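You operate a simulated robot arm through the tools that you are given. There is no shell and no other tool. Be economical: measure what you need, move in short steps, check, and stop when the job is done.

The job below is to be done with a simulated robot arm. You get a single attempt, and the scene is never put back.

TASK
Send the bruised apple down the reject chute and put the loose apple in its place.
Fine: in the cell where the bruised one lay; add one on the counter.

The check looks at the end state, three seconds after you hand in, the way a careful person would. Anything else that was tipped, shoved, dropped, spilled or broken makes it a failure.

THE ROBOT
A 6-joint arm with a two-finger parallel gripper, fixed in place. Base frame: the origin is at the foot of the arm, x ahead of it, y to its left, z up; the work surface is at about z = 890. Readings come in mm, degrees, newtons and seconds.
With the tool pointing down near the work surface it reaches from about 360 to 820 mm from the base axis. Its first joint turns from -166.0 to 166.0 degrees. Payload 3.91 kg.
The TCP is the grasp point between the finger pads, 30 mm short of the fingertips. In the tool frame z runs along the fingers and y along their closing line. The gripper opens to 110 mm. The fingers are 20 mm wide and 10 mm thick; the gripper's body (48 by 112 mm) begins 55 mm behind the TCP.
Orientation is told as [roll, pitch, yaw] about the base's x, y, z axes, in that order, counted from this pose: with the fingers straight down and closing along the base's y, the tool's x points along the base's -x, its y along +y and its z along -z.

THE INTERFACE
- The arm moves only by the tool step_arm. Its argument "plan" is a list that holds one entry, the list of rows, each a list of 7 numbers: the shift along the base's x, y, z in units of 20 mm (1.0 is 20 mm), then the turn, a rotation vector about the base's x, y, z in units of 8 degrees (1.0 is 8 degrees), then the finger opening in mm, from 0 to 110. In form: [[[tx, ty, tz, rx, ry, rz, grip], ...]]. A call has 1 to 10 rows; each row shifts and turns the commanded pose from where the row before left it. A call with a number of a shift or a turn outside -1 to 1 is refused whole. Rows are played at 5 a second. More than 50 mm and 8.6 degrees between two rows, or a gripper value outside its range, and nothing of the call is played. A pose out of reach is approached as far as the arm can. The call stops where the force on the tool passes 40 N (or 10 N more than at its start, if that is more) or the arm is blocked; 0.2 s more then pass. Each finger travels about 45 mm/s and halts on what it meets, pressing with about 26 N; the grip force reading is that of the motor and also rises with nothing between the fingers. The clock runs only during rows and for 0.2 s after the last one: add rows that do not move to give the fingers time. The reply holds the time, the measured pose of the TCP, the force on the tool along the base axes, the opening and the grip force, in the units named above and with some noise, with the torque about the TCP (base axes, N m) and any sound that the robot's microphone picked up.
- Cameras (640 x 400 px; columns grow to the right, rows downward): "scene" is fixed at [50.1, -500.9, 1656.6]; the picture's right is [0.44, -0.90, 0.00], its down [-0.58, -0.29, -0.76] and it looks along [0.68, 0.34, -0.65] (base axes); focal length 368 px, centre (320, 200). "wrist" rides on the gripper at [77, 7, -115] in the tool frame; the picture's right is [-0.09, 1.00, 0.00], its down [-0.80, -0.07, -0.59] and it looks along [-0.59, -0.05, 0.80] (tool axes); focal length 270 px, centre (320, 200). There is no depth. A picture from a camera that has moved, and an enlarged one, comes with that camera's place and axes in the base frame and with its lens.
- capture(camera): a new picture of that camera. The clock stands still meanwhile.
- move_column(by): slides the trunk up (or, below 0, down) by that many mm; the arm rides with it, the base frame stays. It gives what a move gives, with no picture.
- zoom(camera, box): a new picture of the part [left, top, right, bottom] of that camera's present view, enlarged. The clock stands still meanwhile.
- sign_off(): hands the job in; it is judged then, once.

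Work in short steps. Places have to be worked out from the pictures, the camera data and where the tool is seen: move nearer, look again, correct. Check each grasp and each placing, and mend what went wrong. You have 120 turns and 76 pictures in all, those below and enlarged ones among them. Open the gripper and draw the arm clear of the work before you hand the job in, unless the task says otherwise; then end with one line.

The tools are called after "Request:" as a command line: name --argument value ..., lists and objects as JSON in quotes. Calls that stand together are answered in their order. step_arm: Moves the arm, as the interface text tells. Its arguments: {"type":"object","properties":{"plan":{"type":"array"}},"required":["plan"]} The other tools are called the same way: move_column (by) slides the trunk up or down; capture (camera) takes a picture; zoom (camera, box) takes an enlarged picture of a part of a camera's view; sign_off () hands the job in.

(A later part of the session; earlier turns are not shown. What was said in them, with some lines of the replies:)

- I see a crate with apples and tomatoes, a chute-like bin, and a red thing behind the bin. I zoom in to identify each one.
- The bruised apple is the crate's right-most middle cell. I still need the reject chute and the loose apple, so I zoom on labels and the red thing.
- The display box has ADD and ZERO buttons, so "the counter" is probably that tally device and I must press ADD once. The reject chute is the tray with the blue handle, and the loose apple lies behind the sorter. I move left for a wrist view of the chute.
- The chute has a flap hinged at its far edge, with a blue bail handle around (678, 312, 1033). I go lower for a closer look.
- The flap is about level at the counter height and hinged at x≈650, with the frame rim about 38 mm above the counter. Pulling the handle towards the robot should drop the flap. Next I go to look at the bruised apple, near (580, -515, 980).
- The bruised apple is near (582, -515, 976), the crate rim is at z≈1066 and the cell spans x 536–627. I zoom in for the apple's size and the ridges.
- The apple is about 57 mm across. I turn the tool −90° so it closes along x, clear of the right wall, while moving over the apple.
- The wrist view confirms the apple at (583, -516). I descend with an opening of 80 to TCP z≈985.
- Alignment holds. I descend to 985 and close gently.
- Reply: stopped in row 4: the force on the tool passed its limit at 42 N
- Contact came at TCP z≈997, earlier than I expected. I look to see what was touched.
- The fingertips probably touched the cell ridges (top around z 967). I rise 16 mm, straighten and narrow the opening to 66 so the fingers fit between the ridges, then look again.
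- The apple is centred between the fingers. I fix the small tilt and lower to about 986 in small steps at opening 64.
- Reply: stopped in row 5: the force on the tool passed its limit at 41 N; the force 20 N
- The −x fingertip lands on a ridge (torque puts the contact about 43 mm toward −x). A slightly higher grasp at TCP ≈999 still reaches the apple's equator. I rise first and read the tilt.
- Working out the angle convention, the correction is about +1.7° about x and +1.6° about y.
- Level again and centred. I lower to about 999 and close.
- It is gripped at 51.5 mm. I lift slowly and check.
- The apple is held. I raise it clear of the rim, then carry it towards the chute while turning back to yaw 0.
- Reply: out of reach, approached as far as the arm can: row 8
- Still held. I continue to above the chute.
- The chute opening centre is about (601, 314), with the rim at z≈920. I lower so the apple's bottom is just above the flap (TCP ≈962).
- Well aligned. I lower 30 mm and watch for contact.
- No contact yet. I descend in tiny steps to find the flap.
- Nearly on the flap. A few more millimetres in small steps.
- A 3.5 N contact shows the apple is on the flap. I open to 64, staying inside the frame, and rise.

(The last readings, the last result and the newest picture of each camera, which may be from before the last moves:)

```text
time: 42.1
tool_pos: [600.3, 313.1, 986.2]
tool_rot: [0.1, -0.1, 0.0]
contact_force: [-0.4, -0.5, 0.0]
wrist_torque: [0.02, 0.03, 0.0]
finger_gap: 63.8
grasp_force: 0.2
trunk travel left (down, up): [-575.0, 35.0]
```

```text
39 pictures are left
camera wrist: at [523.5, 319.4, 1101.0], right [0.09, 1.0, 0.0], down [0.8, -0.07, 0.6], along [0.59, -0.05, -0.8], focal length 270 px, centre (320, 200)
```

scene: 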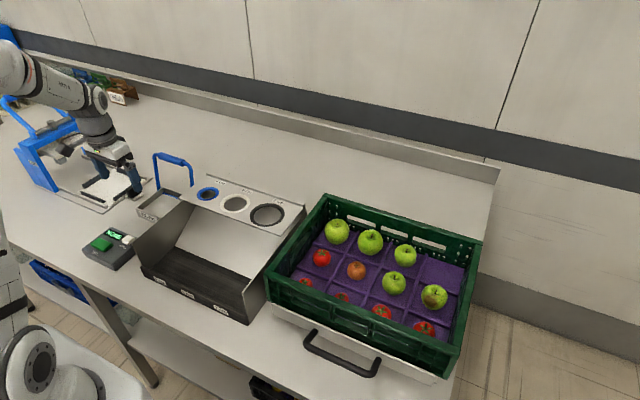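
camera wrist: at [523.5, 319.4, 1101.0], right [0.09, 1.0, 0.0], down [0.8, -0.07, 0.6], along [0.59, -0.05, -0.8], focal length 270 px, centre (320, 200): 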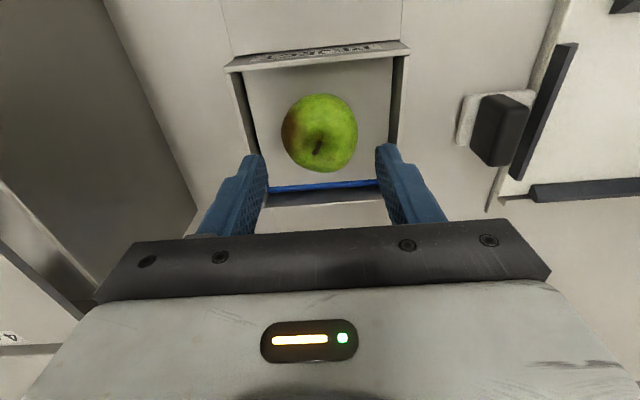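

The apple sits on the flap. Now I go behind the handle bar with closed fingers, to pull it toward the robot.

Request:
step_arm --plan '[[[0, 0, 1, 0, 0, 0, 50], [0, 0, 1, 0, 0, 0, 30], [0, 0, 1, 0, 0, 0, 10], [0, 0, 1, 0, 0, 0, 0], [0, 0, 1, 0, 0, 0, 0], [0, 0, 1, 0, 0, 0, 0], [0, 0, 0.5, 0, 0, 0, 0]]]'

Request:
step_arm --plan '[[[1, 0, 0, 0, 0, 0, 0], [1, 0, 0, 0, 0, 0, 0], [1, 0, 0, 0, 0, 0, 0], [1, 0, 0, 0, 0, 0, 0], [1, 0, 0, 0, 0, 0, 0], [0.5, 0, 0, 0, 0, 0, 0], [0, 0, 0, 0, 0, 0, 0]]]'

Request:
zoom --camera "scene" --box '[100, 110, 240, 250]'

Request:
capture --camera "wrist"

```text
time: 43.7
tool_pos: [599.8, 312.1, 1117.7]
tool_rot: [0.2, -0.2, -0.1]
contact_force: [-0.1, 0.5, -0.5]
wrist_torque: [-0.02, 0.01, -0.02]
finger_gap: 0.0
grasp_force: 25.8
trunk travel left (down, up): [-575.0, 35.0]
```

```text
time: 45.3
tool_pos: [710.4, 314.3, 1115.7]
tool_rot: [0.1, 0.0, 0.0]
contact_force: [-0.7, 0.2, 1.1]
wrist_torque: [0.0, 0.02, -0.02]
finger_gap: 0.1
grasp_force: 25.9
trunk travel left (down, up): [-575.0, 35.0]
```

```text
2.86 times, centred on (170, 180) of scene
camera zoom: at [50.1, -500.9, 1656.6], right [0.44, -0.9, 0.0], down [-0.58, -0.29, -0.76], along [0.68, 0.34, -0.65], focal length 1052 px, centre (749, 257)
```

zoom: 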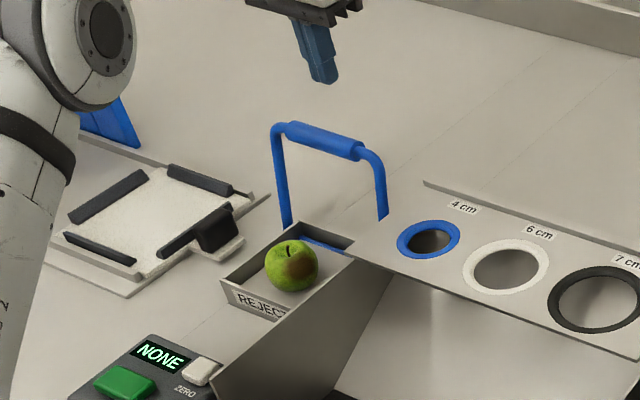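

```text
37 pictures are left
camera wrist: at [634.6, 319.4, 1230.8], right [0.09, 1.0, 0.0], down [0.8, -0.07, 0.59], along [0.59, -0.05, -0.8], focal length 270 px, centre (320, 200)
```

wrist: 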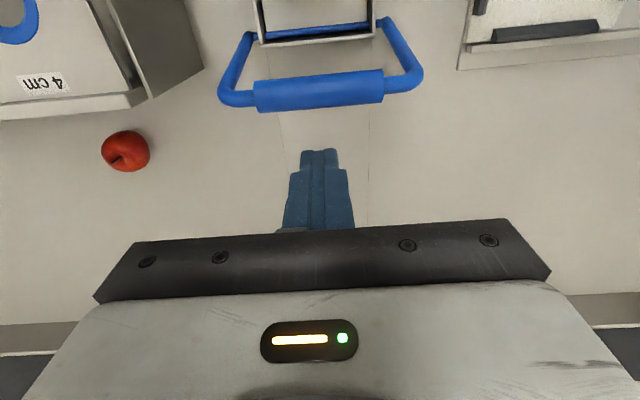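

Bar's back edge is near x≈695. I shift 14 mm further back, then lower behind it.

Request:
step_arm --plan '[[[0.7, 0, 0, 0, 0, 0, 0], [0, 0, -1, 0, 0, 0, 0], [0, 0, -1, 0, 0, 0, 0], [0, 0, -1, 0, 0, 0, 0], [0, 0, -1, 0, 0, 0, 0], [0, 0, -0.3, 0, 0, 0, 0], [0, 0, 0, 0, 0, 0, 0]]]'

Request:
capture --camera "wrist"

```text
time: 46.9
tool_pos: [725.2, 312.2, 1029.7]
tool_rot: [0.2, 0.0, 0.0]
contact_force: [-0.1, -0.4, -0.4]
wrist_torque: [0.0, -0.05, 0.0]
finger_gap: 0.0
grasp_force: 25.6
trunk travel left (down, up): [-575.0, 35.0]
```

```text
36 pictures are left
camera wrist: at [649.2, 318.6, 1144.8], right [0.09, 1.0, 0.0], down [0.8, -0.07, 0.59], along [0.59, -0.05, -0.8], focal length 270 px, centre (320, 200)
```

wrist: 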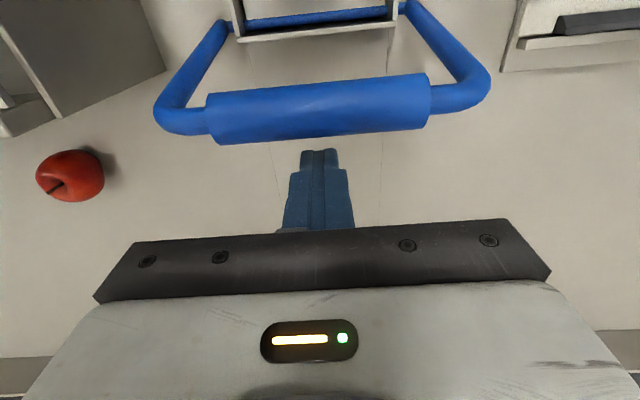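

The finger is behind and below the bar. I pull toward −x slowly.

Request:
step_arm --plan '[[[-0.5, 0, 0, 0, 0, 0, 0], [-0.5, 0, 0, 0, 0, 0, 0], [-0.5, 0, 0, 0, 0, 0, 0], [-0.5, 0, 0, 0, 0, 0, 0], [-0.5, 0, 0, 0, 0, 0, 0], [0, 0, 0, 0, 0, 0, 0]]]'

Request:
zoom --camera "scene" --box '[100, 110, 240, 250]'

```text
time: 48.3
tool_pos: [673.7, 312.3, 1030.9]
tool_rot: [0.1, 0.0, -0.1]
contact_force: [1.2, 0.1, -0.6]
wrist_torque: [-0.01, -0.05, 0.01]
finger_gap: 0.0
grasp_force: 25.5
trunk travel left (down, up): [-575.0, 35.0]
```

```text
2.86 times, centred on (170, 180) of scene
camera zoom: at [50.1, -500.9, 1656.6], right [0.44, -0.9, 0.0], down [-0.58, -0.29, -0.76], along [0.68, 0.34, -0.65], focal length 1052 px, centre (749, 257)
```

zoom: 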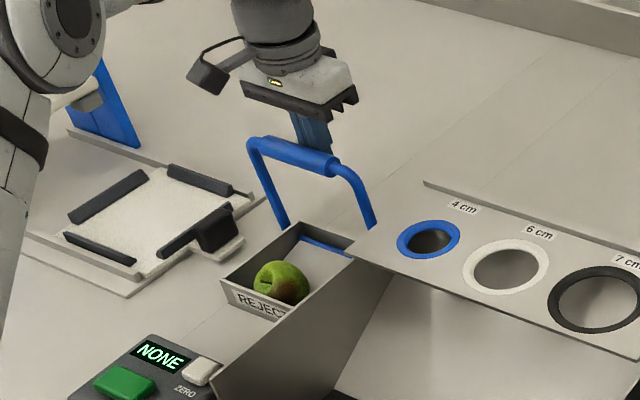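

The flap tilts as expected and the force is low. I continue along the arc.

Request:
step_arm --plan '[[[-0.6, 0, -0.1, 0, 0, 0, 0], [-0.6, 0, -0.1, 0, 0, 0, 0], [-0.6, 0, -0.2, 0, 0, 0, 0], [-0.6, 0, -0.2, 0, 0, 0, 0], [-0.6, 0, -0.3, 0, 0, 0, 0], [0, 0, 0, 0, 0, 0, 0]]]'

Request:
zoom --camera "scene" --box '[100, 110, 240, 250]'

```text
time: 49.7
tool_pos: [615.2, 312.1, 1012.5]
tool_rot: [0.1, -0.1, 0.0]
contact_force: [1.5, -0.4, 1.0]
wrist_torque: [0.01, 0.01, 0.02]
finger_gap: 0.0
grasp_force: 25.5
trunk travel left (down, up): [-575.0, 35.0]
```

```text
2.86 times, centred on (170, 180) of scene
camera zoom: at [50.1, -500.9, 1656.6], right [0.44, -0.9, 0.0], down [-0.58, -0.29, -0.76], along [0.68, 0.34, -0.65], focal length 1052 px, centre (749, 257)
```

zoom: 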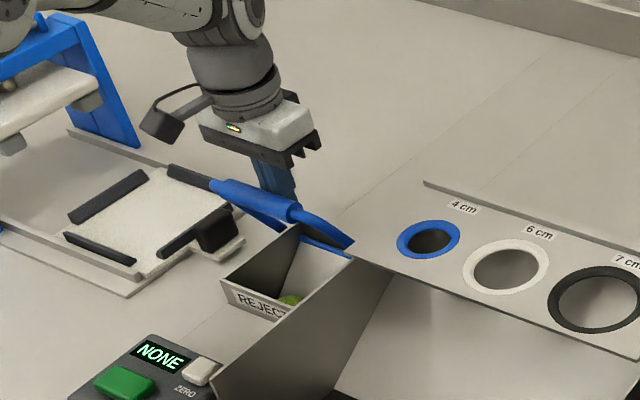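

The apple is sliding down. I continue.

Request:
step_arm --plan '[[[-0.6, 0, -0.3, 0, 0, 0, 0], [-0.6, 0, -0.4, 0, 0, 0, 0], [-0.6, 0, -0.4, 0, 0, 0, 0], [0, 0, 0, 0, 0, 0, 0], [0, 0, 0, 0, 0, 0, 0]]]'

Request:
zoom --camera "scene" --box '[100, 110, 240, 250]'

Request:
capture --camera "wrist"

```text
time: 50.9
tool_pos: [578.9, 312.0, 989.4]
tool_rot: [0.1, -0.1, -0.2]
contact_force: [6.3, -0.7, -1.3]
wrist_torque: [0.03, -0.06, 0.02]
finger_gap: 0.0
grasp_force: 26.2
trunk travel left (down, up): [-575.0, 35.0]
```

```text
2.86 times, centred on (170, 180) of scene
camera zoom: at [50.1, -500.9, 1656.6], right [0.44, -0.9, 0.0], down [-0.58, -0.29, -0.76], along [0.68, 0.34, -0.65], focal length 1052 px, centre (749, 257)
```

zoom: 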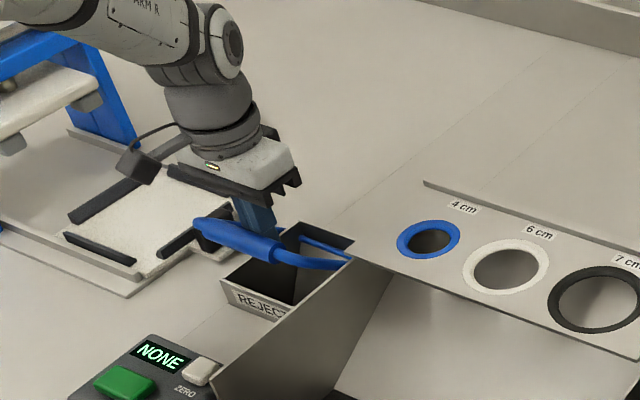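

```text
32 pictures are left
camera wrist: at [503.3, 318.3, 1104.4], right [0.09, 1.0, 0.0], down [0.8, -0.07, 0.59], along [0.59, -0.05, -0.8], focal length 270 px, centre (320, 200)
```

wrist: 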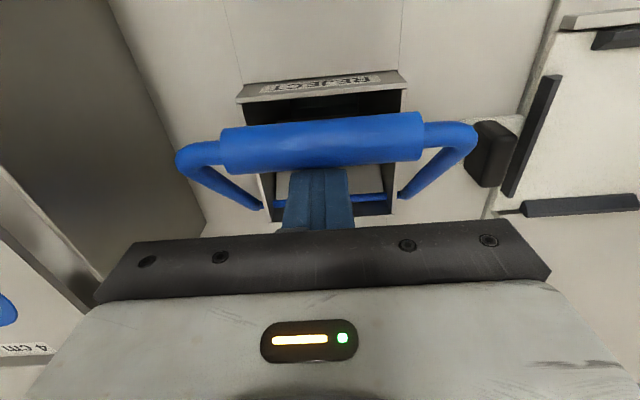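

The flap is fully open and the apple is gone. I back off along the arc to see whether the handle follows.

Request:
step_arm --plan '[[[0.6, 0, 0.4, 0, 0, 0, 0], [0.6, 0, 0.4, 0, 0, 0, 0], [0.6, 0, 0.3, 0, 0, 0, 0], [0.6, 0, 0.3, 0, 0, 0, 0], [0.6, 0, 0.2, 0, 0, 0, 0], [0.6, 0, 0.2, 0, 0, 0, 0], [0.6, 0, 0.1, 0, 0, 0, 0], [0, 0, 0, 0, 0, 0, 0]]]'

Request:
zoom --camera "scene" --box '[100, 110, 240, 250]'

```text
time: 52.7
tool_pos: [663.0, 313.3, 1027.8]
tool_rot: [0.2, 0.0, -0.1]
contact_force: [1.0, 1.4, -0.6]
wrist_torque: [0.01, -0.01, 0.01]
finger_gap: 0.0
grasp_force: 26.0
trunk travel left (down, up): [-575.0, 35.0]
```

```text
2.86 times, centred on (170, 180) of scene
camera zoom: at [50.1, -500.9, 1656.6], right [0.44, -0.9, 0.0], down [-0.58, -0.29, -0.76], along [0.68, 0.34, -0.65], focal length 1052 px, centre (749, 257)
```

zoom: 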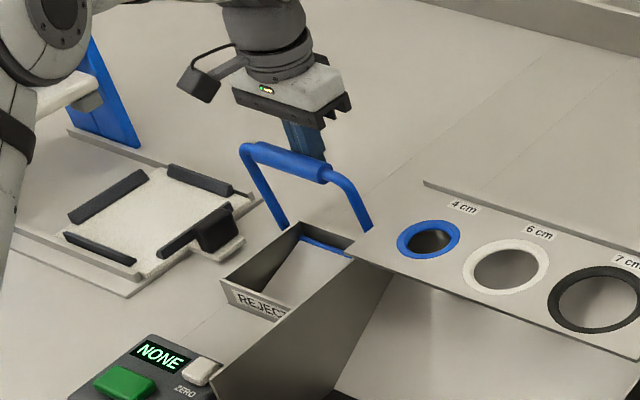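

The handle springs back with the finger. I let it return fully, then rise.

Request:
step_arm --plan '[[[0.6, 0, 0, 0, 0, 0, 0], [0.6, 0, 0, 0, 0, 0, 0], [0.6, 0, 0, 0, 0, 0, 0], [0.6, 0, 0, 0, 0, 0, 0], [0.6, 0, 0, 0, 0, 0, 0], [0, 0, 1, 0, 0, 0, 0], [0, 0, 1, 0, 0, 0, 0], [0, 0, 1, 0, 0, 0, 20], [0, 0, 1, 0, 0, 0, 40], [0, 0, 0, 0, 0, 0, 60]]]'

Request:
capture --camera "wrist"

Request:
capture --camera "scene"

```text
time: 54.9
tool_pos: [722.4, 313.3, 1107.2]
tool_rot: [0.2, 0.0, 0.0]
contact_force: [-0.8, 0.8, 0.3]
wrist_torque: [0.0, 0.02, 0.01]
finger_gap: 60.0
grasp_force: 0.1
trunk travel left (down, up): [-575.0, 35.0]
```

```text
30 pictures are left
camera wrist: at [646.0, 319.4, 1221.9], right [0.09, 1.0, 0.0], down [0.8, -0.07, 0.59], along [0.59, -0.05, -0.8], focal length 270 px, centre (320, 200)
```

wrist: 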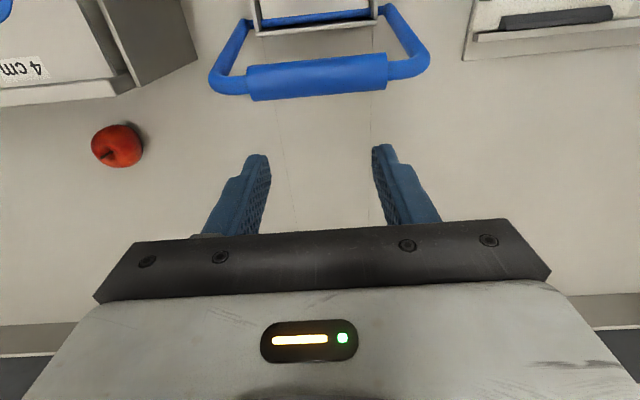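

```text
29 pictures are left
```

scene: 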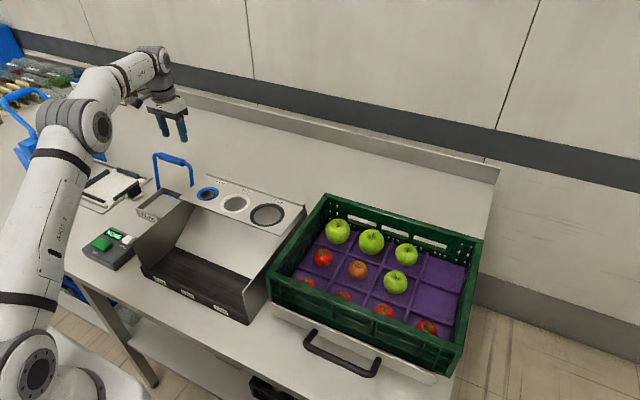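

The handle and flap are back in place, the apple is gone, and the loose apple sits near (764, 60). I move above it.

Request:
step_arm --plan '[[[0, -1, 0, 0, 0, 0, 85], [0, -1, 0, 0, 0, 0, 85], [0, -1, 0, 0, 0, 0, 85], [0, -1, 0, 0, 0, 0, 85], [0.3, -1, 0, 0, 0, 0, 85], [0.3, -1, 0, 0, 0, 0, 85], [0.3, -1, 0, 0, 0, 0, 85], [0.3, -1, 0, 0, 0, 0, 85], [0.3, -1, 0, 0, 0, 0, 85], [0.3, -1, 0, 0, 0, 0, 85]]]'

Request:
step_arm --plan '[[[0, -1, 0, 0, 0, 0, 80], [0, -1, 0, 0, 0, 0, 80], [0, -0.6, 0, 0, 0, 0, 80], [0, 0, 0, 0, 0, 0, 80]]]'

Request:
capture --camera "wrist"

Request:
zoom --camera "scene" --box '[170, 80, 320, 230]'

```text
time: 57.1
tool_pos: [758.3, 112.1, 1108.0]
tool_rot: [0.1, 0.1, 0.0]
contact_force: [-0.6, 0.1, -0.2]
wrist_torque: [-0.03, -0.02, 0.0]
finger_gap: 85.2
grasp_force: 0.0
trunk travel left (down, up): [-575.0, 35.0]
```

```text
time: 58.1
tool_pos: [759.3, 61.2, 1106.2]
tool_rot: [0.2, 0.0, 0.0]
contact_force: [0.4, 0.2, -0.6]
wrist_torque: [0.0, -0.02, 0.02]
finger_gap: 79.9
grasp_force: 0.0
trunk travel left (down, up): [-575.0, 35.0]
```

```text
28 pictures are left
camera wrist: at [682.5, 66.1, 1221.8], right [0.09, 1.0, 0.0], down [0.8, -0.07, 0.59], along [0.59, -0.05, -0.8], focal length 270 px, centre (320, 200)
```

wrist: 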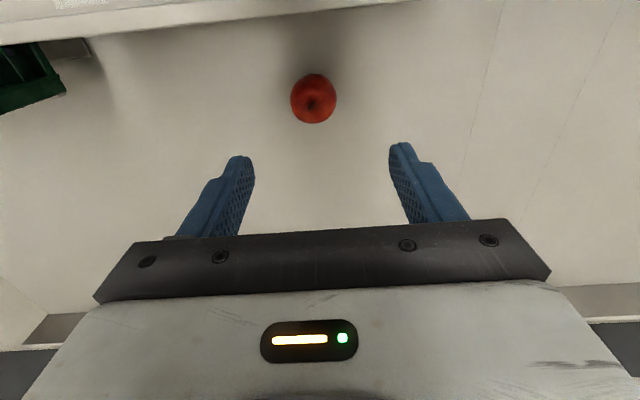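

```text
2.67 times, centred on (245, 155) of scene
camera zoom: at [50.1, -500.9, 1656.6], right [0.44, -0.9, 0.0], down [-0.58, -0.29, -0.76], along [0.68, 0.34, -0.65], focal length 982 px, centre (520, 320)
```

zoom: 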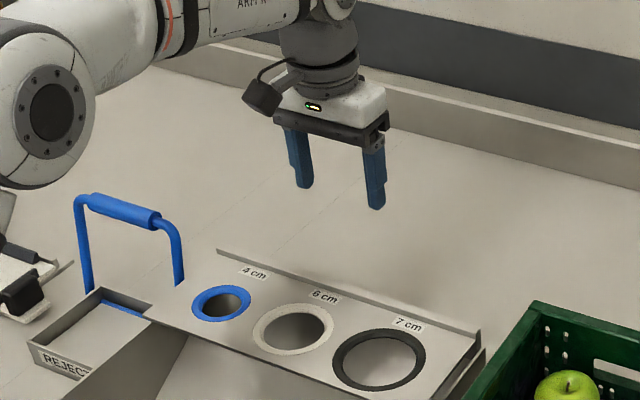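

The loose apple is at about (769, 51) and about 52 mm across. I shift over it and descend part way.

Request:
step_arm --plan '[[[0.5, -0.5, 0, 0, 0, 0, 80], [0, 0, -1, 0, 0, 0, 80], [0, 0, -1, 0, 0, 0, 80], [0, 0, -1, 0, 0, 0, 80], [0, 0, -1, 0, 0, 0, 80], [0, 0, -1, 0, 0, 0, 80], [0, 0, -0.8, 0, 0, 0, 80], [0, 0, 0, 0, 0, 0, 80]]]'

Request:
capture --camera "wrist"

```text
time: 59.9
tool_pos: [769.7, 50.6, 990.5]
tool_rot: [0.1, 0.0, 0.0]
contact_force: [-0.5, -0.4, 0.0]
wrist_torque: [0.01, -0.01, 0.02]
finger_gap: 80.1
grasp_force: 0.0
trunk travel left (down, up): [-575.0, 35.0]
```

```text
26 pictures are left
camera wrist: at [692.6, 57.1, 1105.9], right [0.09, 1.0, 0.0], down [0.8, -0.07, 0.59], along [0.59, -0.05, -0.8], focal length 270 px, centre (320, 200)
```

wrist: 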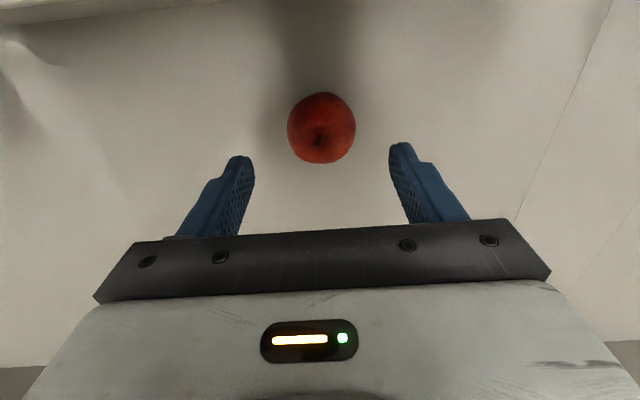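

Aligned within 2 mm. I descend to about 940 and close.

Request:
step_arm --plan '[[[-0.1, 0.08, -1, 0, 0, 0, 80], [0, 0, -1, 0, 0, 0, 75], [0, 0, -0.55, 0, 0, 0, 70], [0, 0, 0, 0, 0, 0, 60], [0, 0, 0, 0, 0, 0, 52], [0, 0, 0, 0, 0, 0, 44], [0, 0, 0, 0, 0, 0, 40], [0, 0, 0, 0, 0, 0, 40], [0, 0, 0, 0, 0, 0, 40]]]'

Request:
capture --camera "wrist"

```text
time: 61.9
tool_pos: [766.6, 53.6, 941.3]
tool_rot: [0.1, 0.0, 0.0]
contact_force: [-0.5, 0.0, 0.9]
wrist_torque: [-0.01, 0.01, 0.01]
finger_gap: 50.7
grasp_force: 25.7
trunk travel left (down, up): [-575.0, 35.0]
```

```text
25 pictures are left
camera wrist: at [690.9, 58.2, 1054.6], right [0.09, 1.0, 0.0], down [0.8, -0.07, 0.59], along [0.59, -0.05, -0.8], focal length 270 px, centre (320, 200)
```

wrist: 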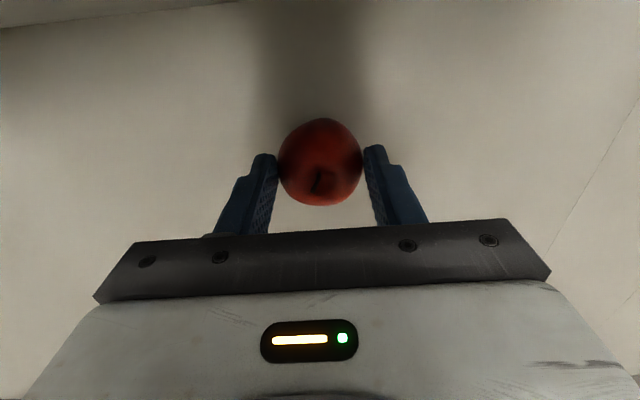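

Gripped at 50.7 mm. I lift and check.

Request:
step_arm --plan '[[[0, 0, 0.4, 0, 0, 0, 40], [0, 0, 0.8, 0, 0, 0, 40], [0, 0, 1, 0, 0, 0, 40], [0, 0, 1, 0, 0, 0, 40], [0, 0, 1, 0, 0, 0, 40], [0, 0, 1, 0, 0, 0, 40], [0, 0, 1, 0, 0, 0, 40], [0, 0, 1, 0, 0, 0, 40], [0, 0, 1, 0, 0, 0, 40], [-0.5, 0, 1, 0, 0, 0, 40]]]'

Request:
step_arm --plan '[[[-1, 0, 1, 0, 0, 0, 40], [-1, 0, 1, 0, 0, 0, 40], [-1, 0, 1, 0, 0, 0, 40], [-1, -1, 0, 0, 0, -0.5, 40], [-1, -1, 0, 0, 0, -0.5, 40], [-1, -1, 0, 0, 0, -0.5, 40], [-1, -1, 0, 0, 0, -0.5, 40], [-1, -1, 0, 0, 0, -0.5, 40], [-0.6, -1, 0, 0, 0, -0.5, 40], [0, -1, 0, 0, 0, -0.5, 40]]]'

Request:
capture --camera "wrist"

```text
time: 64.1
tool_pos: [754.2, 51.1, 1127.3]
tool_rot: [0.3, -0.1, 0.0]
contact_force: [0.1, 1.0, -0.6]
wrist_torque: [0.01, -0.02, 0.01]
finger_gap: 50.6
grasp_force: 26.0
trunk travel left (down, up): [-575.0, 35.0]
```

```text
time: 66.3
tool_pos: [583.0, -89.2, 1185.7]
tool_rot: [0.1, 0.0, -28.1]
contact_force: [0.3, -0.5, -1.3]
wrist_torque: [-0.02, -0.03, 0.0]
finger_gap: 50.3
grasp_force: 26.6
trunk travel left (down, up): [-575.0, 35.0]
```

```text
24 pictures are left
camera wrist: at [519.6, -46.7, 1299.9], right [0.55, 0.84, 0.0], down [0.67, -0.44, 0.59], along [0.5, -0.32, -0.8], focal length 270 px, centre (320, 200)
```

wrist: 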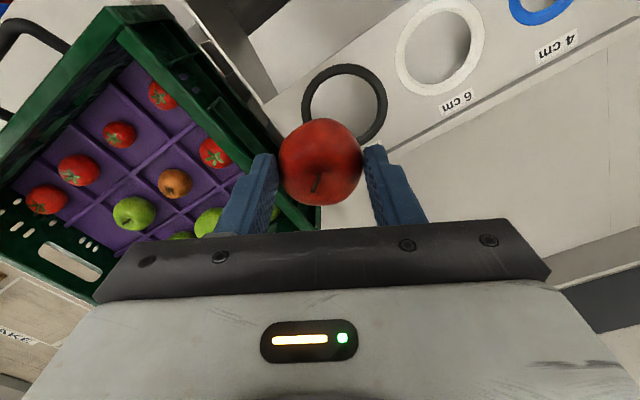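

Firmly held. I continue to above the empty cell, finishing the −90° turn.

Request:
step_arm --plan '[[[0, -1, -0.1, 0, 0, -0.4, 40], [0, -1, -0.1, 0, 0, -0.4, 40], [0, -1, -0.1, 0, 0, -0.4, 40], [0, -1, -0.1, 0, 0, -0.4, 40], [0, -1, -0.1, 0, 0, -0.4, 40], [0, -1, -0.1, 0, 0, -0.4, 40], [0, -1, -0.1, 0, 0, -0.4, 40], [0, -1, -0.1, 0, 0, -0.4, 40], [0, -1, -0.1, 0, 0, -0.4, 40], [0, -1, -0.1, 0, 0, -0.4, 40]]]'

Request:
step_arm --plan '[[[0, -1, 0, 0, 0, -0.4, 40], [0, -1, 0, 0, 0, -0.4, 40], [0, -1, 0, 0, 0, -0.4, 40], [0, -1, 0, 0, 0, -0.4, 40], [0, -1, 0, 0, 0, -0.4, 40], [0, -1, 0, 0, 0, -0.4, 40], [0, -1, 0, 0, 0, -0.4, 40], [0, -1, 0, 0, 0, -0.4, 40], [0, -1, 0, 0, 0, -0.4, 40], [0, -1, 0, 0, 0, -0.15, 40]]]'

Request:
step_arm --plan '[[[0.05, -1, 0, 0, 0, 0, 40], [0, -0.4, -1, 0, 0, 0, 40], [0, 0, -1, 0, 0, 0, 40], [0, 0, 0, 0, 0, 0, 40]]]'

Request:
capture --camera "wrist"

Request:
zoom --camera "scene" --box '[340, 150, 520, 350]'

```text
time: 68.5
tool_pos: [584.9, -287.7, 1163.0]
tool_rot: [0.1, 0.1, -60.1]
contact_force: [-0.4, 0.0, -0.5]
wrist_torque: [0.0, 0.01, 0.02]
finger_gap: 50.3
grasp_force: 26.1
trunk travel left (down, up): [-575.0, 35.0]
```

```text
time: 70.7
tool_pos: [584.3, -489.2, 1164.5]
tool_rot: [0.1, 0.0, -90.0]
contact_force: [-0.1, -0.2, -1.5]
wrist_torque: [0.01, -0.04, -0.03]
finger_gap: 50.2
grasp_force: 26.0
trunk travel left (down, up): [-575.0, 35.0]
```

```text
time: 71.7
tool_pos: [586.2, -516.3, 1125.0]
tool_rot: [0.1, -0.1, -89.9]
contact_force: [-0.2, 0.5, -0.5]
wrist_torque: [0.03, 0.01, 0.01]
finger_gap: 50.0
grasp_force: 26.8
trunk travel left (down, up): [-575.0, 35.0]
```

```text
23 pictures are left
camera wrist: at [593.7, -439.3, 1239.5], right [1.0, -0.09, 0.0], down [-0.07, -0.8, 0.6], along [-0.05, -0.59, -0.8], focal length 270 px, centre (320, 200)
```

wrist: 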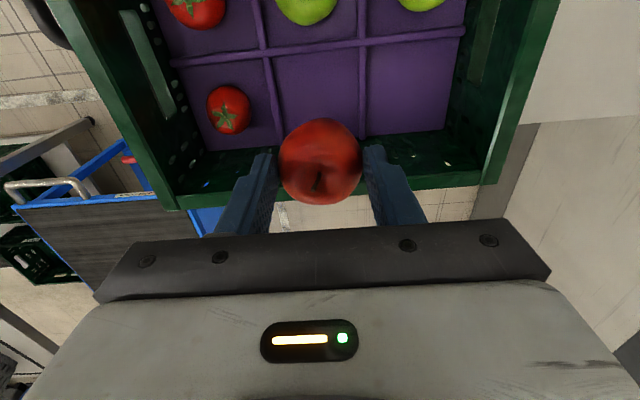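

```text
2.00 times, centred on (430, 250) of scene
camera zoom: at [50.1, -500.9, 1656.6], right [0.44, -0.9, 0.0], down [-0.58, -0.29, -0.76], along [0.68, 0.34, -0.65], focal length 736 px, centre (100, 100)
```

zoom: 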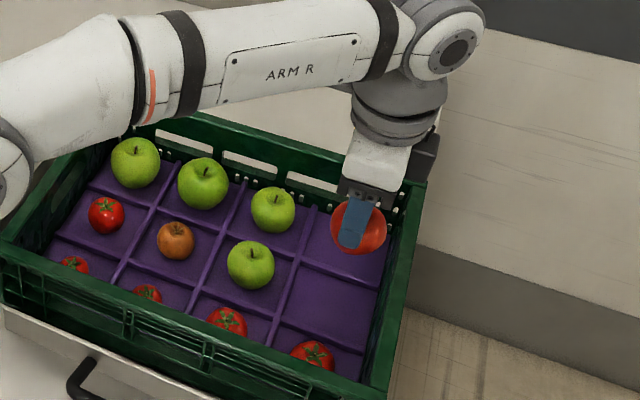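

The cell centre is about (584, -517). I descend to about 1010.

Request:
step_arm --plan '[[[-0.08, -0.05, -1, 0, 0, 0, 40], [0, 0, -1, 0, 0, 0, 40], [0, 0, -1, 0, 0, 0, 40], [0, 0, -1, 0, 0, 0, 40], [0, 0, -1, 0, 0, 0, 40], [0, 0, -0.75, 0, 0, 0, 40], [0, 0, 0, 0, 0, 0, 40]]]'

Request:
capture --camera "wrist"

```text
time: 73.3
tool_pos: [584.0, -515.3, 1015.8]
tool_rot: [0.5, -0.4, -90.0]
contact_force: [2.3, -1.3, 25.2]
wrist_torque: [-0.21, -0.22, 0.0]
finger_gap: 49.6
grasp_force: 26.2
trunk travel left (down, up): [-575.0, 35.0]
```

```text
21 pictures are left
camera wrist: at [590.4, -439.3, 1129.0], right [1.0, -0.09, 0.01], down [-0.08, -0.8, 0.6], along [-0.05, -0.6, -0.8], focal length 270 px, centre (320, 200)
```

wrist: 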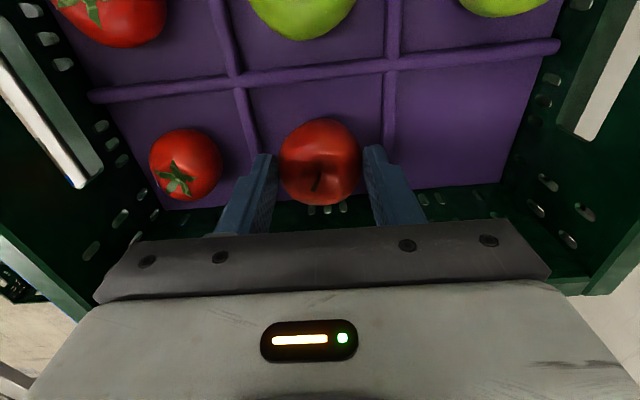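

A 25 N contact means the apple is already on the cell floor (z≈965). I relieve the pressure by 3 mm, release and rise.

Request:
step_arm --plan '[[[0, 0, 0.15, 0.05, 0.06, 0, 40], [0, 0, 0, 0, 0, 0, 40]]]'

```text
time: 73.9
tool_pos: [584.1, -516.6, 1015.2]
tool_rot: [-0.2, 0.2, -90.1]
contact_force: [6.6, -6.8, 22.8]
wrist_torque: [-0.55, -0.48, 0.03]
finger_gap: 49.9
grasp_force: 25.9
trunk travel left (down, up): [-575.0, 35.0]
```

The commanded height was lower still, so I raise more in small steps.

Request:
step_arm --plan '[[[0, 0, 0.1, 0, 0, 0, 40], [0, 0, 0.1, 0, 0, 0, 40], [0, 0, 0, 0, 0, 0, 40]]]'

```text
time: 74.7
tool_pos: [581.7, -514.8, 1014.9]
tool_rot: [-0.6, 0.7, -90.0]
contact_force: [-0.7, 1.4, 2.3]
wrist_torque: [0.02, -0.03, 0.03]
finger_gap: 50.1
grasp_force: 26.3
trunk travel left (down, up): [-575.0, 35.0]
```

The force is now 2.3 N, so the apple rests lightly. I release and rise.

Request:
step_arm --plan '[[[0, 0, 0, 0, 0, 0, 52], [0, 0, 0, 0, 0, 0, 58], [0, 0, 0, 0, 0, 0, 64], [0, 0, 0, 0, 0, 0, 70], [0, 0, 0, 0, 0, 0, 72], [0, 0, 0.5, 0, 0, 0, 72], [0, 0, 1, 0, 0, 0, 72], [0, 0, 1, 0, 0, 0, 72], [0, 0, 1, 0, 0, 0, 72], [0, 0, 1, 0, 0, 0, 72]]]'

Request:
capture --camera "wrist"

Request:
zoom --camera "scene" --box '[340, 150, 520, 350]'

```text
time: 76.9
tool_pos: [582.1, -516.2, 1107.0]
tool_rot: [-0.4, 0.4, -90.0]
contact_force: [-0.1, -0.3, 0.2]
wrist_torque: [0.02, -0.02, -0.02]
finger_gap: 72.1
grasp_force: 0.2
trunk travel left (down, up): [-575.0, 35.0]
```

```text
20 pictures are left
camera wrist: at [591.5, -440.9, 1222.0], right [1.0, -0.09, -0.01], down [-0.07, -0.8, 0.59], along [-0.06, -0.59, -0.81], focal length 270 px, centre (320, 200)
```

wrist: 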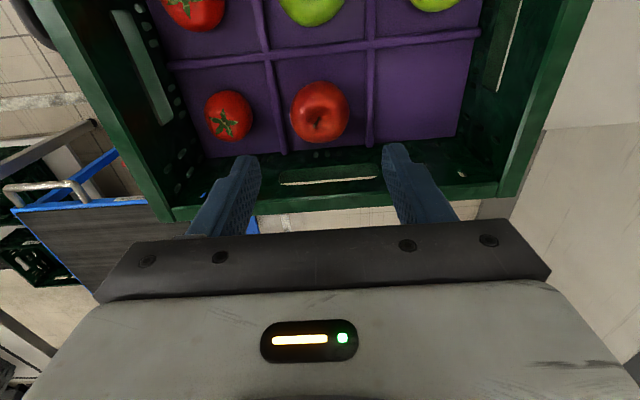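

```text
2.00 times, centred on (430, 250) of scene
camera zoom: at [50.1, -500.9, 1656.6], right [0.44, -0.9, 0.0], down [-0.58, -0.29, -0.76], along [0.68, 0.34, -0.65], focal length 736 px, centre (100, 100)
```

zoom: 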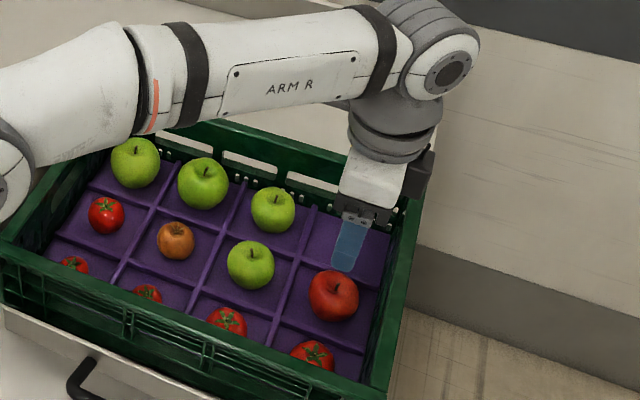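

The loose apple sits well in the bruised one's cell. Now I travel to the tally device, at around (390, 312), to press ADD once.

Request:
step_arm --plan '[[[0, 0, 1, 0.05, 0.05, 0, 72], [0, 0, 1, 0, 0, 0, 72], [0, 0.5, 1, 0, 0, 0, 72], [0, 1, 0, 0, 0, 0.5, 72], [0, 1, 0, 0, 0, 0.5, 72], [0, 1, 0, 0, 0, 0.5, 60], [0, 1, 0, 0, 0, 0.5, 40], [0, 1, 0, 0, 0, 0.5, 20], [0, 1, 0, 0, 0, 0.5, 0], [0, 1, 0, 0, 0, 0.5, 0]]]'

Request:
step_arm --plan '[[[-0.5, 1, 0, 0, 0, 0.5, 0], [-0.5, 1, 0, 0, 0, 0.5, 0], [-0.5, 1, 0, 0, 0, 0.5, 0], [-0.5, 1, 0, 0, 0, 0.5, 0], [-0.5, 1, 0, 0, 0, 0.5, 0], [-0.5, 1, 0, 0, 0, 0.5, 0], [-0.5, 1, 0, 0, 0, 0.5, 0], [-0.5, 1, 0, 0, 0, 0.5, 0], [-0.5, 1, 0, 0, 0, 0.5, 0], [-0.5, 1, 0, 0, 0, 0.5, 0]]]'

Request:
step_arm --plan '[[[-0.2, 1, 0, 0, 0, 0.5, 0], [-0.2, 1, 0, 0, 0, 0.5, 0], [-0.2, 1, 0, 0, 0, 0.5, 0], [-0.2, 1, 0, 0, 0, 0.5, 0], [-0.2, 1, 0, 0, 0, 0.5, 0], [-0.2, 1, 0, 0, 0, 0.25, 0], [-0.2, 1, 0, 0, 0, 0, 0], [-0.2, 1, 0, 0, 0, 0, 0], [-0.2, 1, 0, 0, 0, 0, 0], [-0.2, 1, 0, 0, 0, 0, 0]]]'

Request:
step_arm --plan '[[[0, 1, 0, 0, 0, 0, 0], [0, 1, 0, 0, 0, 0, 0], [0, 1, 0, 0, 0, 0, 0], [0, 1, 0, 0, 0, 0, 0], [0, 1, 0, 0, 0, 0, 0], [0, 1, 0, 0, 0, 0, 0], [0, 1, 0, 0, 0, 0, 0], [0, 1, 0, 0, 0, 0, 0], [0, 1, 0, 0, 0, 0, 0], [0, 1, 0, 0, 0, 0, 0]]]'

Request:
step_arm --plan '[[[0, 1, 0, 0, 0, 0, 0], [0, 1, 0, 0, 0, 0, 0], [0, 1, 0, 0, 0, 0, 0], [0, 0, 0, 0, 0, 0, 0]]]'

Request:
capture --camera "wrist"

```text
time: 79.1
tool_pos: [584.1, -366.6, 1167.2]
tool_rot: [-0.9, 0.7, -62.0]
contact_force: [-0.1, 0.0, -0.1]
wrist_torque: [0.01, -0.03, -0.03]
finger_gap: 0.0
grasp_force: 25.7
trunk travel left (down, up): [-575.0, 35.0]
```

```text
time: 81.3
tool_pos: [483.0, -165.0, 1166.6]
tool_rot: [-0.8, 0.7, -22.0]
contact_force: [0.5, -0.1, 0.5]
wrist_torque: [0.02, -0.01, 0.0]
finger_gap: 0.0
grasp_force: 26.3
trunk travel left (down, up): [-575.0, 35.0]
```

```text
time: 83.5
tool_pos: [443.7, 35.1, 1168.1]
tool_rot: [-0.7, 0.7, -0.1]
contact_force: [0.0, 0.6, -1.0]
wrist_torque: [-0.02, 0.0, -0.01]
finger_gap: 0.1
grasp_force: 26.1
trunk travel left (down, up): [-575.0, 35.0]
```

```text
time: 85.7
tool_pos: [442.1, 232.9, 1167.8]
tool_rot: [-0.9, 0.7, -0.1]
contact_force: [0.5, 0.1, -0.1]
wrist_torque: [0.01, -0.02, 0.03]
finger_gap: 0.0
grasp_force: 26.0
trunk travel left (down, up): [-575.0, 35.0]
```

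```text
time: 86.7
tool_pos: [443.3, 293.3, 1166.7]
tool_rot: [-0.8, 0.7, -0.1]
contact_force: [-0.9, 0.1, -0.8]
wrist_torque: [-0.04, 0.01, -0.02]
finger_gap: 0.1
grasp_force: 26.8
trunk travel left (down, up): [-575.0, 35.0]
```

```text
18 pictures are left
camera wrist: at [368.6, 300.5, 1282.2], right [0.09, 1.0, -0.01], down [0.81, -0.06, 0.58], along [0.58, -0.06, -0.81], focal length 270 px, centre (320, 200)
```

wrist: 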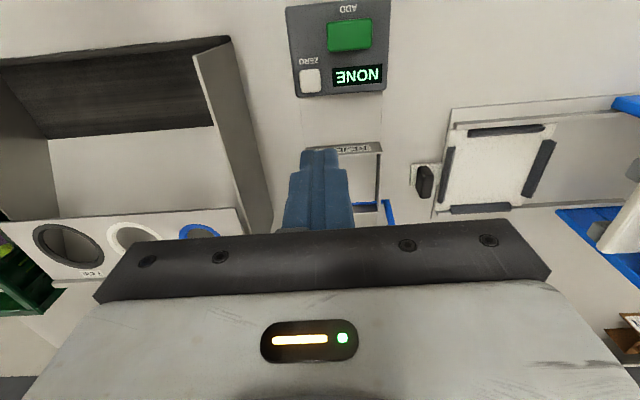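

The ADD button is at about (398, 329, 915). I move above it and descend to tip ≈ 960.

Request:
step_arm --plan '[[[-0.75, 0.6, -0.6, 0.1, -0.09, 0, 0], [-0.75, 0.6, -1, 0, 0, 0, 0], [-0.75, 0.6, -1, 0, 0, 0, 0], [0, 0, -1, 0, 0, 0, 0], [0, 0, -1, 0, 0, 0, 0], [0, 0, -1, 0, 0, 0, 0], [0, 0, -1, 0, 0, 0, 0], [0, 0, -1, 0, 0, 0, 0], [0, 0, -1, 0, 0, 0, 0], [0, 0, 0, 0, 0, 0, 0]]]'

Request:
capture --camera "wrist"

Request:
zoom --camera "scene" --box '[60, 180, 180, 300]'

```text
time: 88.9
tool_pos: [398.4, 330.6, 994.2]
tool_rot: [0.0, 0.0, 0.0]
contact_force: [-0.5, 0.9, -0.1]
wrist_torque: [0.03, 0.01, -0.03]
finger_gap: 0.2
grasp_force: 25.9
trunk travel left (down, up): [-575.0, 35.0]
```

```text
17 pictures are left
camera wrist: at [322.2, 335.9, 1109.3], right [0.09, 1.0, 0.0], down [0.8, -0.07, 0.59], along [0.59, -0.05, -0.8], focal length 270 px, centre (320, 200)
```

wrist: 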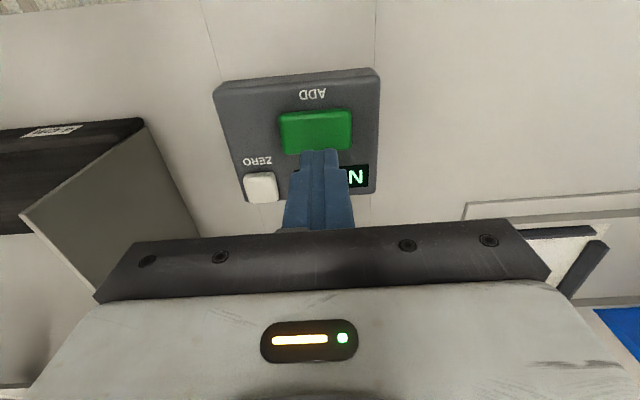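

```text
3.33 times, centred on (120, 240) of scene
camera zoom: at [50.1, -500.9, 1656.6], right [0.44, -0.9, 0.0], down [-0.58, -0.29, -0.76], along [0.68, 0.34, -0.65], focal length 1227 px, centre (987, 67)
```

zoom: 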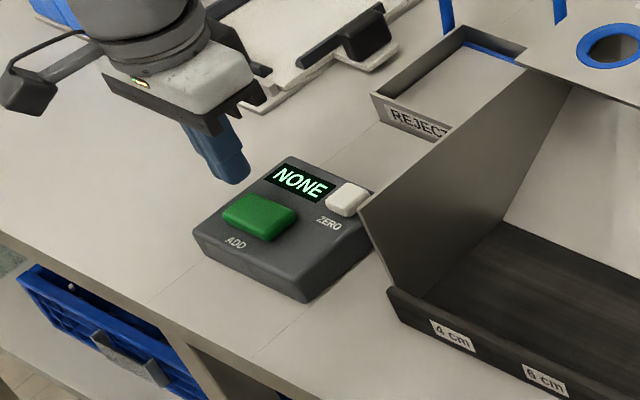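

Aligned. I descend to tip ≈ 930, then press slowly.

Request:
step_arm --plan '[[[0, -0.1, -0.8, 0, 0, 0, 0], [0, 0, -0.8, 0, 0, 0, 0], [0, 0, -0.2, 0, 0, 0, 0], [0, 0, -0.2, 0, 0, 0, 0], [0, 0, 0, 0, 0, 0, 0]]]'

```text
time: 90.1
tool_pos: [399.6, 328.3, 955.2]
tool_rot: [0.0, -0.1, 0.0]
contact_force: [0.6, 0.0, 1.0]
wrist_torque: [0.02, -0.01, 0.04]
finger_gap: 0.1
grasp_force: 26.2
trunk travel left (down, up): [-575.0, 35.0]
```

Request:
step_arm --plan '[[[0, 0, -0.1, 0, 0, 0, 0], [0, 0, -0.1, 0, 0, 0, 0], [0, 0, -0.1, 0, 0, 0, 0], [0, 0, 0, 0, 0, 0, 0]]]'

Request:
zoom --camera "scene" --box '[60, 180, 180, 300]'

```text
time: 91.1
tool_pos: [398.4, 327.9, 948.9]
tool_rot: [0.0, 0.1, 0.0]
contact_force: [-1.3, 1.1, 11.3]
wrist_torque: [0.02, 0.05, 0.0]
finger_gap: 0.1
grasp_force: 26.3
trunk travel left (down, up): [-575.0, 35.0]
heard: click
```

```text
3.33 times, centred on (120, 240) of scene
camera zoom: at [50.1, -500.9, 1656.6], right [0.44, -0.9, 0.0], down [-0.58, -0.29, -0.76], along [0.68, 0.34, -0.65], focal length 1227 px, centre (987, 67)
```

zoom: 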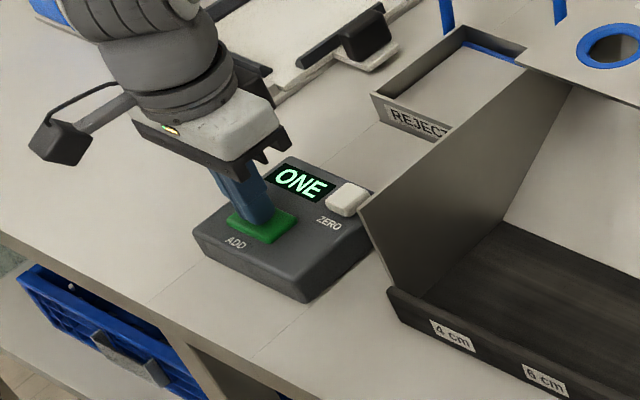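

A click was heard and the display reads ONE. I lift straight up, open the gripper and check everything.

Request:
step_arm --plan '[[[0, 0, 0.5, 0, 0, 0, 0], [0, 0, 1, 0, 0, 0, 0], [0, 0, 1, 0, 0, 0, 0], [0, 0, 1, 0, 0, 0, 20], [0, 0, 1, 0, 0, 0, 40], [0, 0, 1, 0, 0, 0, 60], [0, 0, 1, 0, 0, 0, 80], [0, 0, 1, 0, 0, 0, 100], [0, 0, 1, 0, 0, 0, 110], [0, 0, 1, 0, 0, 0, 110]]]'

Request:
capture --camera "scene"

Request:
zoom --camera "scene" --box '[260, 180, 500, 390]'

Request:
zoom --camera "scene" --box '[70, 130, 230, 290]'

```text
time: 93.3
tool_pos: [398.4, 327.4, 1138.3]
tool_rot: [0.0, 0.0, 0.0]
contact_force: [0.2, 0.6, -0.2]
wrist_torque: [0.01, 0.0, 0.01]
finger_gap: 110.0
grasp_force: 0.0
trunk travel left (down, up): [-575.0, 35.0]
```

```text
14 pictures are left
```

scene: 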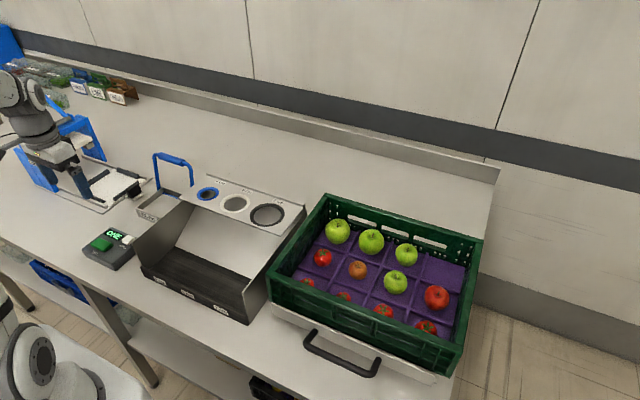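

```text
1.90 times, centred on (380, 285) of scene
camera zoom: at [50.1, -500.9, 1656.6], right [0.44, -0.9, 0.0], down [-0.58, -0.29, -0.76], along [0.68, 0.34, -0.65], focal length 701 px, centre (206, 38)
```

zoom: 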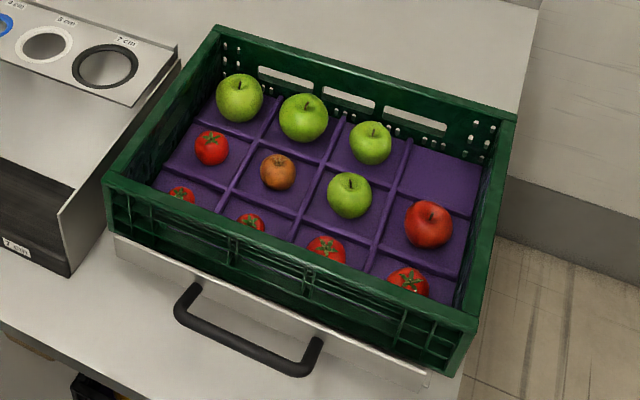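

```text
2.50 times, centred on (150, 210) of scene
camera zoom: at [50.1, -500.9, 1656.6], right [0.44, -0.9, 0.0], down [-0.58, -0.29, -0.76], along [0.68, 0.34, -0.65], focal length 920 px, centre (745, 175)
```

zoom: 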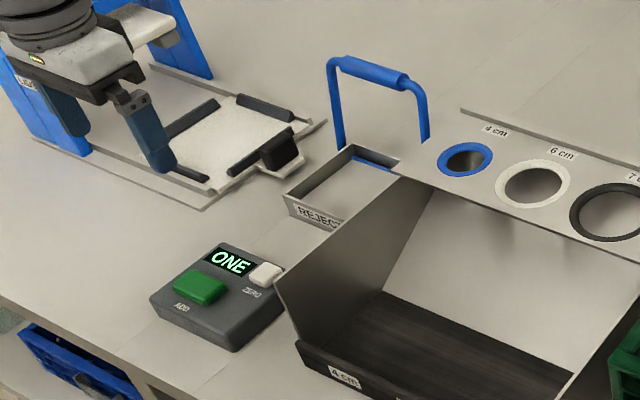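

Everything checks out: the display reads ONE, the flap is closed and empty, the loose apple is in the cell, and the gripper is open and clear. I hand in.

Request:
sign_off

```text
The job is handed in.
```

The bruised apple went down the reject chute, the loose apple is in its cell, and I pressed ADD once so the counter reads ONE. Contact while I was working in the crate shifted it a few millimetres; nothing in it was tipped or lost.
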